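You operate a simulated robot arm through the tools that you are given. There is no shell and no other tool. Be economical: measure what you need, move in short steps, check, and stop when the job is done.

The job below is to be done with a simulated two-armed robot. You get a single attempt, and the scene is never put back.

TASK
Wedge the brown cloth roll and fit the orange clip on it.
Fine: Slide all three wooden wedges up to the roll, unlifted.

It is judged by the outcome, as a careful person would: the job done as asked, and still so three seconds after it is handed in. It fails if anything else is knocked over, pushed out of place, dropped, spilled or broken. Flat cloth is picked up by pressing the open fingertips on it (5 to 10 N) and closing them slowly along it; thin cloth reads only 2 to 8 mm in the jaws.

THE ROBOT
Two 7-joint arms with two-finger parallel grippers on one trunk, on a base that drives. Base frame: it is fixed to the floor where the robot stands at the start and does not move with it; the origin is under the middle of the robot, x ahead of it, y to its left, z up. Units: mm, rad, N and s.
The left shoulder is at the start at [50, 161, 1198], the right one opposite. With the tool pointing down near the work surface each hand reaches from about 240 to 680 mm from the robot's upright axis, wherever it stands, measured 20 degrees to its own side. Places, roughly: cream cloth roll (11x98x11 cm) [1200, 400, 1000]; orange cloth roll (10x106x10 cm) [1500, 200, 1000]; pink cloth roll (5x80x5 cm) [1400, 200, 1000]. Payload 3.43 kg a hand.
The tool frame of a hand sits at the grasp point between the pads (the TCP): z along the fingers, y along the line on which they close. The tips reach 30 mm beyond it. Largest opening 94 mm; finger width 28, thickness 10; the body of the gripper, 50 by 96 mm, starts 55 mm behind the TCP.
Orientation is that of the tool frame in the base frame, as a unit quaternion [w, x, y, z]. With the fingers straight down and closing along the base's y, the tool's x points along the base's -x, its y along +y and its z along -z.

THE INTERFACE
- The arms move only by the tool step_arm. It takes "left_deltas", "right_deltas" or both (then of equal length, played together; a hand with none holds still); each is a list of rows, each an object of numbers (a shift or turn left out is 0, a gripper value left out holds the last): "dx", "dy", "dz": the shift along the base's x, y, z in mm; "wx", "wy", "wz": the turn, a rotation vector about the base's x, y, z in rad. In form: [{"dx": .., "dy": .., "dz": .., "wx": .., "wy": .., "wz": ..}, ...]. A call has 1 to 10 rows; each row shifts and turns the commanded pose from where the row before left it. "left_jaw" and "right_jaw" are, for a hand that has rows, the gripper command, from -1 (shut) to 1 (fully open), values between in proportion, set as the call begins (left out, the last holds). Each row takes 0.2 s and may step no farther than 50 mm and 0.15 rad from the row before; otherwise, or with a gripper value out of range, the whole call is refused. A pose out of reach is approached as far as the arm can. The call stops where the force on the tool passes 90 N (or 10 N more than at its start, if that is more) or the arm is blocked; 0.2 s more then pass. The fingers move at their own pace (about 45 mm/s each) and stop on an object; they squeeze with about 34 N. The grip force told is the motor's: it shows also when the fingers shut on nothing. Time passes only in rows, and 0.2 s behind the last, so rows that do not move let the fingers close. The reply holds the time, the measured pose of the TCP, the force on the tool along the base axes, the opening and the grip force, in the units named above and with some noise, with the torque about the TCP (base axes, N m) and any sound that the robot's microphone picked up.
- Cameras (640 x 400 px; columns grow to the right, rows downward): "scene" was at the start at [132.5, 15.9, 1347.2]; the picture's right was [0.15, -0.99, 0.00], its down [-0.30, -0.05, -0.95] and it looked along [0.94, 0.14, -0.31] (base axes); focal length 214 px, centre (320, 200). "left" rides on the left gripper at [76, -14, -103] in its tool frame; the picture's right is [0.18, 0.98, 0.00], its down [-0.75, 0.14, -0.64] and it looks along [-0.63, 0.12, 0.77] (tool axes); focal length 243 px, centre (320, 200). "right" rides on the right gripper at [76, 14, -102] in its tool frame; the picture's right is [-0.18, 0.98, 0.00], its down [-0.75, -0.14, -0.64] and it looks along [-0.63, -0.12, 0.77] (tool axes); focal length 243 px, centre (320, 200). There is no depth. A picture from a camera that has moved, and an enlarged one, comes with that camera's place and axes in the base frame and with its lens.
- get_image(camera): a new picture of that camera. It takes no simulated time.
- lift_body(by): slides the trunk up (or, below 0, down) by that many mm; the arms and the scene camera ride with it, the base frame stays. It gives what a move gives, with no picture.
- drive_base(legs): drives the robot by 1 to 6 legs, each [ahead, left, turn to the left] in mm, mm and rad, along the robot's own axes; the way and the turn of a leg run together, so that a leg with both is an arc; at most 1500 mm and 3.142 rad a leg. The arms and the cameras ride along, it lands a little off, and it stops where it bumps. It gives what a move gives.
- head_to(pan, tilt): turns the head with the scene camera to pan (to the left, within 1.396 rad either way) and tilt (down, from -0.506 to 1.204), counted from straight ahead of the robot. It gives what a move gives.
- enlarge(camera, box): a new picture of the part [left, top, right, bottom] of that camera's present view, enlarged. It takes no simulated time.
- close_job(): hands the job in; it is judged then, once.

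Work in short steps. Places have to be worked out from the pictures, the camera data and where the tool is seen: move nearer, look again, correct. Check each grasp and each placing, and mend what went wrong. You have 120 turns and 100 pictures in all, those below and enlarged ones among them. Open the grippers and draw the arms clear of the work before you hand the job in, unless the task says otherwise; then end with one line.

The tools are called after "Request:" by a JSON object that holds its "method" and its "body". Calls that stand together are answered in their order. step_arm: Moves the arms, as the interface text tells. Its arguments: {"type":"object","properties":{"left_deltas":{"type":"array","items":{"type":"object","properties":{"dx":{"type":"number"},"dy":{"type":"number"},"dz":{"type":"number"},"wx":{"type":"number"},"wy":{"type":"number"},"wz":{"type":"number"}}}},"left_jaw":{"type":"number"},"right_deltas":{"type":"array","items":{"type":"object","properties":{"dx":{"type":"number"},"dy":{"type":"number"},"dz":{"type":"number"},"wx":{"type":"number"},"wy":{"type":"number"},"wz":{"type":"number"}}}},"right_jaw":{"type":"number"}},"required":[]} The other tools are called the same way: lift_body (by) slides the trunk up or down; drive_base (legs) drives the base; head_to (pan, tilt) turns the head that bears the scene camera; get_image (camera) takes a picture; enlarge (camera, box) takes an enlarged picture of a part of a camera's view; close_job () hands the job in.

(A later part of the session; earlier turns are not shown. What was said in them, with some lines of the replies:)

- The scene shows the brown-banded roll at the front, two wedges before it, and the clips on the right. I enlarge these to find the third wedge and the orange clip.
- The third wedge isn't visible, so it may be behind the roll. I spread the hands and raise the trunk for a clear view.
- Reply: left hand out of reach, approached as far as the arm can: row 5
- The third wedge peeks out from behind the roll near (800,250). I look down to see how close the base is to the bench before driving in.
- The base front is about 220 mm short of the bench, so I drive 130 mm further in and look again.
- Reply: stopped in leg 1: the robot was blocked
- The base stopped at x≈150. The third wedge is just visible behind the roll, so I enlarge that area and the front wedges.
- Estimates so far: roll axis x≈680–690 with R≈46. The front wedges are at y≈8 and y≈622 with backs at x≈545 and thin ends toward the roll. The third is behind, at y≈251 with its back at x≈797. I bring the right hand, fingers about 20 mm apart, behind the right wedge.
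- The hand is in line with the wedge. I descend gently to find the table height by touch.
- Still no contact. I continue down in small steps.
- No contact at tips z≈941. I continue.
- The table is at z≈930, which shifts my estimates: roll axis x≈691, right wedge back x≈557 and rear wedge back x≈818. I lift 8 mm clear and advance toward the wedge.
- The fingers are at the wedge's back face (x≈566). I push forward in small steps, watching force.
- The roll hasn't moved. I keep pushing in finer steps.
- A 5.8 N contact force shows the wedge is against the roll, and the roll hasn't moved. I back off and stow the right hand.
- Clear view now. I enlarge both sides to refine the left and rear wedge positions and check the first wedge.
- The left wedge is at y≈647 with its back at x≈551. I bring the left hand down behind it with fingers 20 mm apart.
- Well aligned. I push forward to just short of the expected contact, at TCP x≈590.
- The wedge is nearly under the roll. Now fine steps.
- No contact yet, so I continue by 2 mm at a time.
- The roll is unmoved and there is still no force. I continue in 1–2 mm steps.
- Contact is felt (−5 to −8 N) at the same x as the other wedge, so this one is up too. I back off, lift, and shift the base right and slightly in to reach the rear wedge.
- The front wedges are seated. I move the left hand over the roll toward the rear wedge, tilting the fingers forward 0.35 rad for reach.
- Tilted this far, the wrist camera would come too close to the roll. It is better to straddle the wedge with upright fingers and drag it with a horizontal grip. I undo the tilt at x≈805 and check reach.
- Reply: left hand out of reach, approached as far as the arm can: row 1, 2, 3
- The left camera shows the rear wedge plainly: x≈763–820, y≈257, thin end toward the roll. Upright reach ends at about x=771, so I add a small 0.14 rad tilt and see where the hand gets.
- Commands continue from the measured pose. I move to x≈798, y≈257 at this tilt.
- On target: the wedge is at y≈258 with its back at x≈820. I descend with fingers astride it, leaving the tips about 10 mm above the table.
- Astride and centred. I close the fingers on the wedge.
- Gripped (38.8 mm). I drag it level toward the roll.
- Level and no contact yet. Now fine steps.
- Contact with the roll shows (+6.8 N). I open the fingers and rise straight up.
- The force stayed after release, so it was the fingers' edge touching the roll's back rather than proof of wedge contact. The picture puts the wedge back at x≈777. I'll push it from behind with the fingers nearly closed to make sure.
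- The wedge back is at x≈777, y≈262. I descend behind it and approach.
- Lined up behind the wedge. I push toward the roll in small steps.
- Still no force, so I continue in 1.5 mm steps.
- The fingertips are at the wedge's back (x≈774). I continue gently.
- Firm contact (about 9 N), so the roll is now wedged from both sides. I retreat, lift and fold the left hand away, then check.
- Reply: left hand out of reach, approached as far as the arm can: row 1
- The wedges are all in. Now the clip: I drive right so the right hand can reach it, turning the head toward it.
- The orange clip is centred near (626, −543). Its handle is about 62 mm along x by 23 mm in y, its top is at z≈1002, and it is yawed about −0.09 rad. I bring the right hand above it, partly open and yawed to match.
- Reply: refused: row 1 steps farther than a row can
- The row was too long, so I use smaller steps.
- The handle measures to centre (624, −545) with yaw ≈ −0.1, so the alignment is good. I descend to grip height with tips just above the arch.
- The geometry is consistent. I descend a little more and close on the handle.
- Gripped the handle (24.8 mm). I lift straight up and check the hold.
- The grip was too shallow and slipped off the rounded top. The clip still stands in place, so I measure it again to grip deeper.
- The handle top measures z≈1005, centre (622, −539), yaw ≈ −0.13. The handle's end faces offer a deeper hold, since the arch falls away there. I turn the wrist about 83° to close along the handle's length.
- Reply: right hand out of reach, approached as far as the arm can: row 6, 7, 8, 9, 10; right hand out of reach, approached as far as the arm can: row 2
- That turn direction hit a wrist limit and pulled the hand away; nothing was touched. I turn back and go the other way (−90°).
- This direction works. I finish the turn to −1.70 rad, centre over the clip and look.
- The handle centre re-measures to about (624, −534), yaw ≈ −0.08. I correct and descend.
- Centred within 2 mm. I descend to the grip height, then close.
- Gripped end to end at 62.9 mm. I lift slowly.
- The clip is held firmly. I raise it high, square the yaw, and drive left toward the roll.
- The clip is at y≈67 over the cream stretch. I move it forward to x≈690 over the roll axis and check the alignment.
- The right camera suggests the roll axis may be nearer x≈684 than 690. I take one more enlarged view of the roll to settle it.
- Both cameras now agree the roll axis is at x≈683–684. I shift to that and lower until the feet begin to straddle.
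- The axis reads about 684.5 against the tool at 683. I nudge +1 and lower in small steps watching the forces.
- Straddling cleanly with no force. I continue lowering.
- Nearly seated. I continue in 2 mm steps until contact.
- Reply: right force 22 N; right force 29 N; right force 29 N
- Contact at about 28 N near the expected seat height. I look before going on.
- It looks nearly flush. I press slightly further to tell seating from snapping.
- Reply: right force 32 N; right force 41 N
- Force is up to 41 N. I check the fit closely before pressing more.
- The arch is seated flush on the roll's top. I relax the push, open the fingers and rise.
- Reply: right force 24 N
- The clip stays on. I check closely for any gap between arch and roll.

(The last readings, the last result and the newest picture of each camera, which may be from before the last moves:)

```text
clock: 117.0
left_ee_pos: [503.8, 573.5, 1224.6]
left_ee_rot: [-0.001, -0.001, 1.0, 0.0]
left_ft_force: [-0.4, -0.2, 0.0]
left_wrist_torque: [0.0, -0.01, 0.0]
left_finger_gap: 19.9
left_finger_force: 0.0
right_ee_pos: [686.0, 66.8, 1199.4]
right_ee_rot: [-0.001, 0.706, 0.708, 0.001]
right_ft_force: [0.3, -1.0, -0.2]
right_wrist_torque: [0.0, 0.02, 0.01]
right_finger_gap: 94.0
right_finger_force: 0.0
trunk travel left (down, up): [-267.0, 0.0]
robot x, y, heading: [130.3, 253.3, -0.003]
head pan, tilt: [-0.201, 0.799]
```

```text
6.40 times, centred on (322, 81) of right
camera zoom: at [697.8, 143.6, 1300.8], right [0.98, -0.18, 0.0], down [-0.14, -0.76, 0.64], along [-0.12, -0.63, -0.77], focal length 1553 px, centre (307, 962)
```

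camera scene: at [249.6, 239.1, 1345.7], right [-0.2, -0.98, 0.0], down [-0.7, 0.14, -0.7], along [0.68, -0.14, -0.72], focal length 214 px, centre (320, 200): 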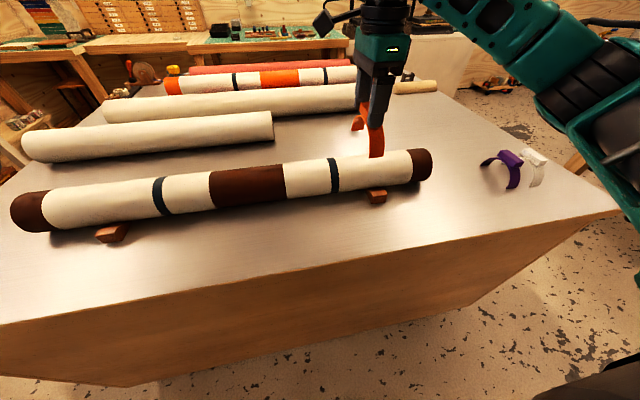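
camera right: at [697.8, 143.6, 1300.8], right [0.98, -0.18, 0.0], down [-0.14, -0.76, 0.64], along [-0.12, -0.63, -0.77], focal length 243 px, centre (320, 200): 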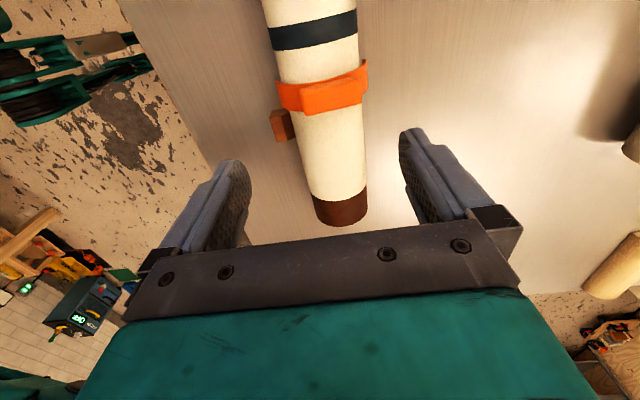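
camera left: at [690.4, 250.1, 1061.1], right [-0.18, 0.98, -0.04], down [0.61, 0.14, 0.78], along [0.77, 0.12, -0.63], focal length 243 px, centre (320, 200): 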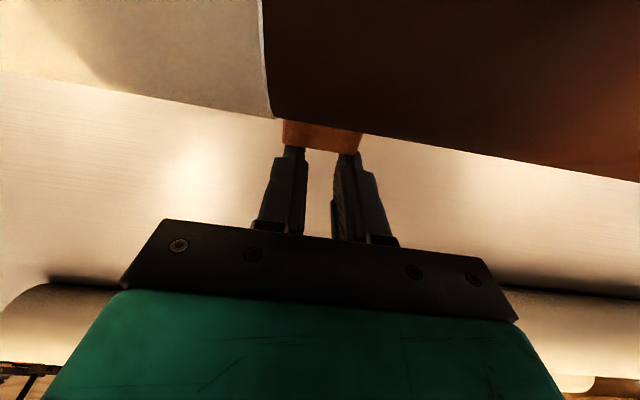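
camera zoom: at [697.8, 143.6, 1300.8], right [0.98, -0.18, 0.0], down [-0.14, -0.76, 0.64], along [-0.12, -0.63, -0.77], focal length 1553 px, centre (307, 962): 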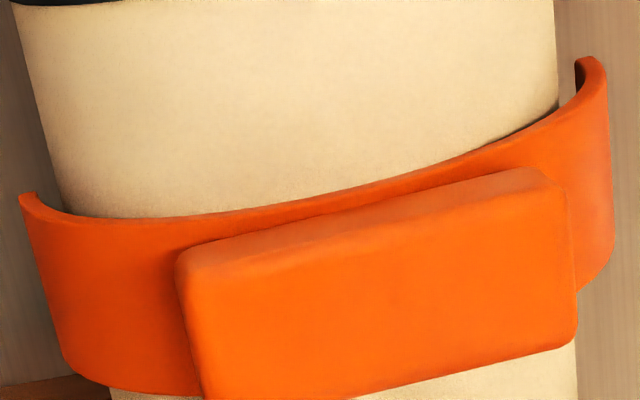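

The arch sits on the roll, with a slight gap only at the rear side, and no click was heard. I press once more with closed fingers on top of the handle to make sure it is fully home.

Request:
{"method": "step_arm", "body": {"right_deltas": [{"dx": -1}, {}, {}, {"dz": -40}, {"dz": -40}, {"dz": -25}, {}], "right_jaw": -1}}

Request:
{"method": "step_arm", "body": {"right_deltas": [{"dz": -6}, {"dz": -4}, {"dz": -3}, {}]}}

```text
clock: 118.6
left_ee_pos: [503.4, 572.4, 1225.4]
left_ee_rot: [-0.001, -0.001, 1.0, 0.0]
left_ft_force: [-0.7, 0.7, 0.0]
left_wrist_torque: [-0.02, 0.01, 0.0]
left_finger_gap: 20.4
left_finger_force: 0.1
right_ee_pos: [683.6, 68.8, 1092.1]
right_ee_rot: [0.0, 0.706, 0.708, 0.001]
right_ft_force: [-0.4, -0.8, -0.3]
right_wrist_torque: [-0.02, 0.02, -0.02]
right_finger_gap: 0.3
right_finger_force: 33.2
trunk travel left (down, up): [-267.0, 0.0]
robot x, y, heading: [129.8, 254.0, 0.007]
head pan, tilt: [-0.201, 0.799]
```

```text
clock: 119.6
left_ee_pos: [503.5, 572.8, 1226.3]
left_ee_rot: [-0.001, -0.001, 1.0, 0.0]
left_ft_force: [0.5, 0.8, -1.2]
left_wrist_torque: [-0.01, 0.03, 0.01]
left_finger_gap: 20.5
left_finger_force: 0.0
right_ee_pos: [683.8, 67.7, 1079.4]
right_ee_rot: [-0.001, 0.706, 0.708, 0.001]
right_ft_force: [-0.7, -0.4, 0.4]
right_wrist_torque: [-0.02, 0.04, 0.0]
right_finger_gap: 0.0
right_finger_force: 32.4
trunk travel left (down, up): [-267.0, 0.0]
robot x, y, heading: [129.0, 250.8, 0.008]
head pan, tilt: [-0.201, 0.799]
```

Request:
{"method": "step_arm", "body": {"right_deltas": [{"dz": -2}, {"dz": -2}, {}]}}

Request:
{"method": "step_arm", "body": {"right_deltas": [{"dz": -2}, {"dz": -2}, {}]}}

Request:
{"method": "step_arm", "body": {"right_deltas": [{"dz": -2}, {"dz": -1}, {}]}}

```text
clock: 120.4
left_ee_pos: [502.9, 572.4, 1225.8]
left_ee_rot: [-0.001, -0.001, 1.0, 0.0]
left_ft_force: [-0.5, -0.7, 0.4]
left_wrist_torque: [0.02, 0.04, -0.04]
left_finger_gap: 20.1
left_finger_force: 0.1
right_ee_pos: [682.5, 69.2, 1076.3]
right_ee_rot: [0.0, 0.706, 0.708, 0.001]
right_ft_force: [-0.7, -0.1, 1.5]
right_wrist_torque: [0.02, 0.03, -0.04]
right_finger_gap: 0.0
right_finger_force: 33.1
trunk travel left (down, up): [-267.0, 0.0]
robot x, y, heading: [130.4, 253.4, 0.003]
head pan, tilt: [-0.201, 0.799]
```

```text
clock: 121.2
left_ee_pos: [501.8, 573.9, 1226.6]
left_ee_rot: [-0.001, -0.001, 1.0, -0.001]
left_ft_force: [0.0, -0.4, 0.3]
left_wrist_torque: [0.03, -0.01, 0.0]
left_finger_gap: 20.4
left_finger_force: 0.0
right_ee_pos: [683.0, 67.7, 1074.7]
right_ee_rot: [0.001, 0.706, 0.708, 0.004]
right_ft_force: [-1.6, 0.0, 19.1]
right_wrist_torque: [-0.08, 0.21, 0.01]
right_finger_gap: 0.3
right_finger_force: 32.5
trunk travel left (down, up): [-267.0, 0.0]
robot x, y, heading: [127.2, 253.2, 0.007]
head pan, tilt: [-0.201, 0.799]
```

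```text
clock: 122.0
left_ee_pos: [501.0, 573.5, 1227.2]
left_ee_rot: [0.0, -0.001, 1.0, -0.001]
left_ft_force: [0.3, 1.0, -0.5]
left_wrist_torque: [-0.01, -0.02, -0.03]
left_finger_gap: 20.3
left_finger_force: 0.0
right_ee_pos: [682.8, 68.7, 1073.4]
right_ee_rot: [0.003, 0.707, 0.708, 0.005]
right_ft_force: [-2.3, -3.3, 32.1]
right_wrist_torque: [-0.28, 0.28, -0.07]
right_finger_gap: 0.1
right_finger_force: 33.1
trunk travel left (down, up): [-267.0, 0.0]
robot x, y, heading: [129.8, 255.8, -0.003]
head pan, tilt: [-0.201, 0.799]
```

A stiff response: 32 N with almost no travel. I press to about 60 N once.

Request:
{"method": "step_arm", "body": {"right_deltas": [{"dz": -3}, {"dz": -2}, {}]}}

Request:
{"method": "step_arm", "body": {"right_deltas": [{"dz": -2}, {"dz": -2}, {}]}}

```text
clock: 122.8
left_ee_pos: [499.6, 573.8, 1227.6]
left_ee_rot: [0.002, -0.001, 1.0, 0.0]
left_ft_force: [0.5, 0.4, -0.1]
left_wrist_torque: [-0.02, -0.02, -0.02]
left_finger_gap: 20.3
left_finger_force: 0.1
right_ee_pos: [681.6, 68.7, 1074.3]
right_ee_rot: [0.004, 0.706, 0.708, 0.008]
right_ft_force: [-5.7, -5.2, 43.7]
right_wrist_torque: [-0.43, 0.39, -0.04]
right_finger_gap: 0.2
right_finger_force: 33.0
trunk travel left (down, up): [-267.0, 0.0]
robot x, y, heading: [129.2, 250.9, 0.004]
head pan, tilt: [-0.201, 0.799]
```

```text
clock: 123.6
left_ee_pos: [497.8, 573.1, 1228.1]
left_ee_rot: [0.002, -0.001, 1.0, 0.0]
left_ft_force: [0.1, 0.1, 0.7]
left_wrist_torque: [0.01, 0.02, 0.02]
left_finger_gap: 20.2
left_finger_force: 0.1
right_ee_pos: [681.1, 70.2, 1073.6]
right_ee_rot: [0.005, 0.707, 0.707, 0.011]
right_ft_force: [-8.4, -5.6, 55.7]
right_wrist_torque: [-0.58, 0.54, -0.07]
right_finger_gap: 0.0
right_finger_force: 33.1
trunk travel left (down, up): [-267.0, 0.0]
robot x, y, heading: [129.4, 252.4, 0.002]
head pan, tilt: [-0.201, 0.799]
```

It won't go further at 56 N, so it is fully seated. I lift off and look at the whole scene.

Request:
{"method": "step_arm", "body": {"right_deltas": [{"dz": 6}, {"dz": 10}, {"dz": 30}, {"dz": 40}, {"dz": 45}, {}]}}

Request:
{"method": "get_image", "body": {"camera": "scene"}}

Request:
{"method": "enlarge", "body": {"camera": "scene", "box": [300, 120, 428, 200]}}

Request:
{"method": "enlarge", "body": {"camera": "scene", "box": [40, 160, 200, 260]}}

```text
clock: 125.0
left_ee_pos: [503.6, 572.9, 1226.2]
left_ee_rot: [-0.002, 0.0, 1.0, 0.001]
left_ft_force: [0.8, -0.1, -0.3]
left_wrist_torque: [0.01, -0.02, 0.01]
left_finger_gap: 20.3
left_finger_force: 0.1
right_ee_pos: [684.9, 66.6, 1195.0]
right_ee_rot: [0.0, 0.705, 0.709, 0.001]
right_ft_force: [0.2, 0.9, 0.2]
right_wrist_torque: [0.02, -0.02, 0.02]
right_finger_gap: 0.0
right_finger_force: 33.0
trunk travel left (down, up): [-267.0, 0.0]
robot x, y, heading: [131.4, 255.6, -0.0]
head pan, tilt: [-0.201, 0.799]
```

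```text
19 pictures are left
camera scene: at [249.9, 238.9, 1345.6], right [-0.2, -0.98, 0.0], down [-0.7, 0.14, -0.7], along [0.68, -0.14, -0.72], focal length 214 px, centre (320, 200)
```

scene: 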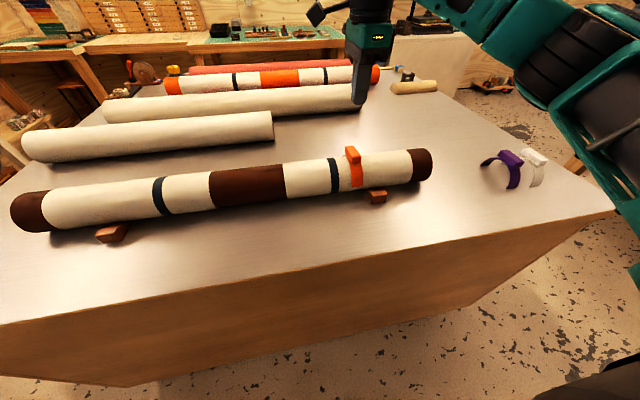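

```text
5.00 times, centred on (364, 160) of scene
camera zoom: at [249.9, 238.9, 1345.6], right [-0.2, -0.98, 0.0], down [-0.7, 0.14, -0.7], along [0.68, -0.14, -0.72], focal length 1072 px, centre (100, 400)
```

zoom: 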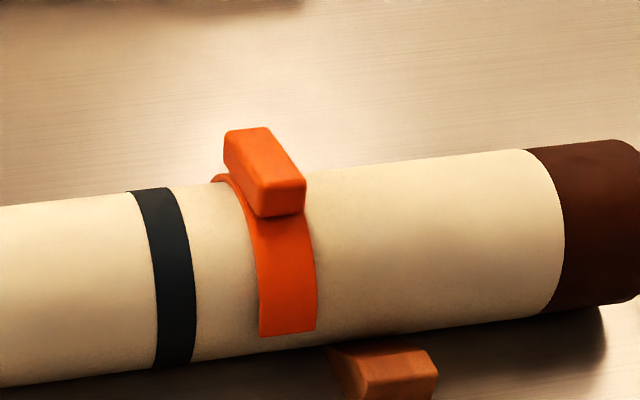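

```text
4.00 times, centred on (120, 210) of scene
camera zoom: at [249.9, 238.9, 1345.6], right [-0.2, -0.98, 0.0], down [-0.7, 0.14, -0.7], along [0.68, -0.14, -0.72], focal length 858 px, centre (1120, 160)
```

zoom: 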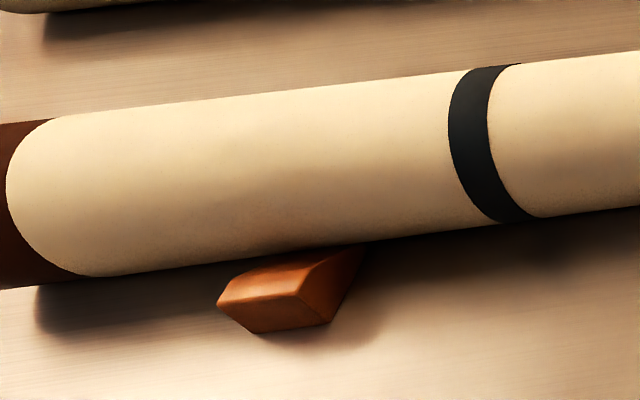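

Everything looks right from the front. I check the rear wedge with the left camera, and move the right hand clear meanwhile.

Request:
{"method": "step_arm", "body": {"right_deltas": [{"dy": -40}, {"dy": -40, "dx": -30}, {"dx": -40}, {"dx": -40}, {"dx": -40}, {}], "right_jaw": 0.5}}

Request:
{"method": "step_arm", "body": {"left_deltas": [{"dx": 25, "dy": -40}, {"dx": 25, "dy": -40}, {"dx": 25, "dy": -40}, {"dx": 25, "dy": -40}, {"dx": 25, "dy": -40}, {"dx": 25, "dy": -40}, {"dx": 25, "dy": -30}, {"dx": 25}, {}]}}

Request:
{"method": "get_image", "body": {"camera": "left"}}

```text
clock: 126.4
left_ee_pos: [503.4, 574.1, 1226.0]
left_ee_rot: [-0.002, 0.0, 1.0, 0.0]
left_ft_force: [0.2, 0.6, 0.3]
left_wrist_torque: [0.01, -0.04, 0.03]
left_finger_gap: 20.3
left_finger_force: 0.1
right_ee_pos: [531.9, -12.6, 1190.9]
right_ee_rot: [-0.001, 0.706, 0.708, 0.001]
right_ft_force: [-0.1, 0.5, 0.3]
right_wrist_torque: [-0.01, 0.04, -0.02]
right_finger_gap: 70.3
right_finger_force: 0.2
trunk travel left (down, up): [-267.0, 0.0]
robot x, y, heading: [129.1, 251.9, -0.002]
head pan, tilt: [-0.201, 0.799]
```

```text
clock: 128.4
left_ee_pos: [703.0, 303.5, 1227.0]
left_ee_rot: [-0.001, 0.0, 1.0, 0.0]
left_ft_force: [0.4, -0.7, 0.2]
left_wrist_torque: [-0.01, 0.01, -0.01]
left_finger_gap: 20.3
left_finger_force: 0.0
right_ee_pos: [532.9, -12.0, 1192.0]
right_ee_rot: [0.0, 0.705, 0.709, 0.001]
right_ft_force: [0.4, -0.4, 1.1]
right_wrist_torque: [0.01, 0.02, 0.04]
right_finger_gap: 70.2
right_finger_force: 0.1
trunk travel left (down, up): [-267.0, 0.0]
robot x, y, heading: [132.4, 257.3, 0.002]
head pan, tilt: [-0.201, 0.799]
```

```text
16 pictures are left
camera left: at [627.2, 289.3, 1330.0], right [-0.18, 0.98, 0.0], down [0.76, 0.14, 0.64], along [0.63, 0.12, -0.77], focal length 243 px, centre (320, 200)
```

left: 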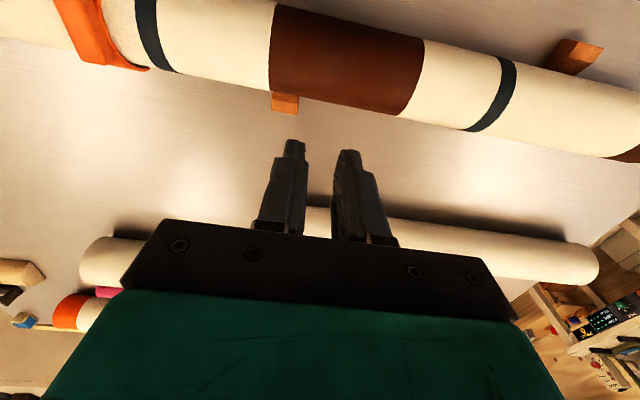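

The rear wedge back is at x≈769, snug to the roll, and the clip is in place. I draw the arms clear, open the grippers and back the base off.

Request:
{"method": "step_arm", "body": {"left_deltas": [{"dx": -30, "dy": 35}, {"dx": -30, "dy": 35}, {"dx": -30, "dy": 35}, {"dx": -30, "dy": 35}, {"dx": -30, "dy": 30}, {"dx": -30}, {}], "left_jaw": 1}}

Request:
{"method": "drive_base", "body": {"legs": [[-200, 0, 0]]}}

Request:
{"method": "get_image", "body": {"camera": "scene"}}

```text
clock: 130.0
left_ee_pos: [521.3, 473.0, 1225.3]
left_ee_rot: [-0.002, -0.001, 1.0, 0.0]
left_ft_force: [0.6, -0.9, -0.2]
left_wrist_torque: [0.0, 0.0, 0.03]
left_finger_gap: 94.0
left_finger_force: 0.1
right_ee_pos: [532.4, -13.1, 1192.1]
right_ee_rot: [0.0, 0.706, 0.708, 0.001]
right_ft_force: [0.0, 0.0, 0.1]
right_wrist_torque: [-0.01, 0.02, -0.01]
right_finger_gap: 70.6
right_finger_force: 0.1
trunk travel left (down, up): [-267.0, 0.0]
robot x, y, heading: [131.9, 252.5, 0.004]
head pan, tilt: [-0.201, 0.799]
```

```text
clock: 131.6
left_ee_pos: [325.3, 472.2, 1225.7]
left_ee_rot: [-0.001, 0.0, 1.0, -0.001]
left_ft_force: [0.3, -0.5, -0.4]
left_wrist_torque: [0.01, -0.04, -0.01]
left_finger_gap: 93.9
left_finger_force: 0.0
right_ee_pos: [335.3, -11.1, 1192.5]
right_ee_rot: [0.0, 0.706, 0.708, 0.0]
right_ft_force: [0.7, 0.6, -0.5]
right_wrist_torque: [0.02, -0.02, -0.03]
right_finger_gap: 70.5
right_finger_force: 0.1
trunk travel left (down, up): [-267.0, 0.0]
robot x, y, heading: [-68.1, 251.6, 0.001]
head pan, tilt: [-0.201, 0.799]
```

```text
15 pictures are left
camera scene: at [52.5, 239.0, 1345.8], right [-0.2, -0.98, 0.0], down [-0.7, 0.14, -0.7], along [0.68, -0.14, -0.72], focal length 214 px, centre (320, 200)
```

scene: 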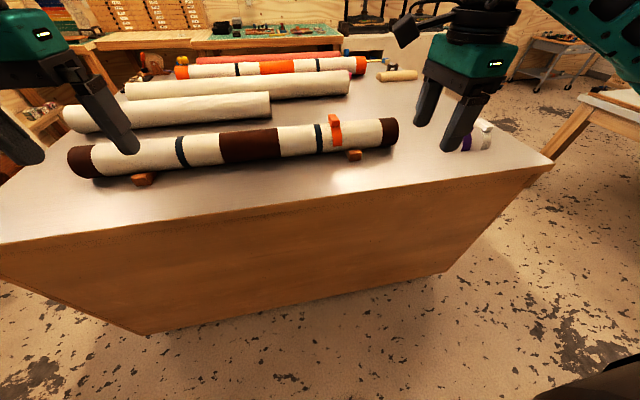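

All is in place: the roll is wedged on both sides, the orange clip is on, the other items are undisturbed and the arms are clear. I hand the job in.

Request:
{"method": "close_job", "body": {}}

```text
The job is handed in.
```

The brown roll is wedged by all three wedges, slid up without lifting, and the orange clip is seated on it; pushing the rear wedge home shifted the roll and the right front wedge by about 7 mm.
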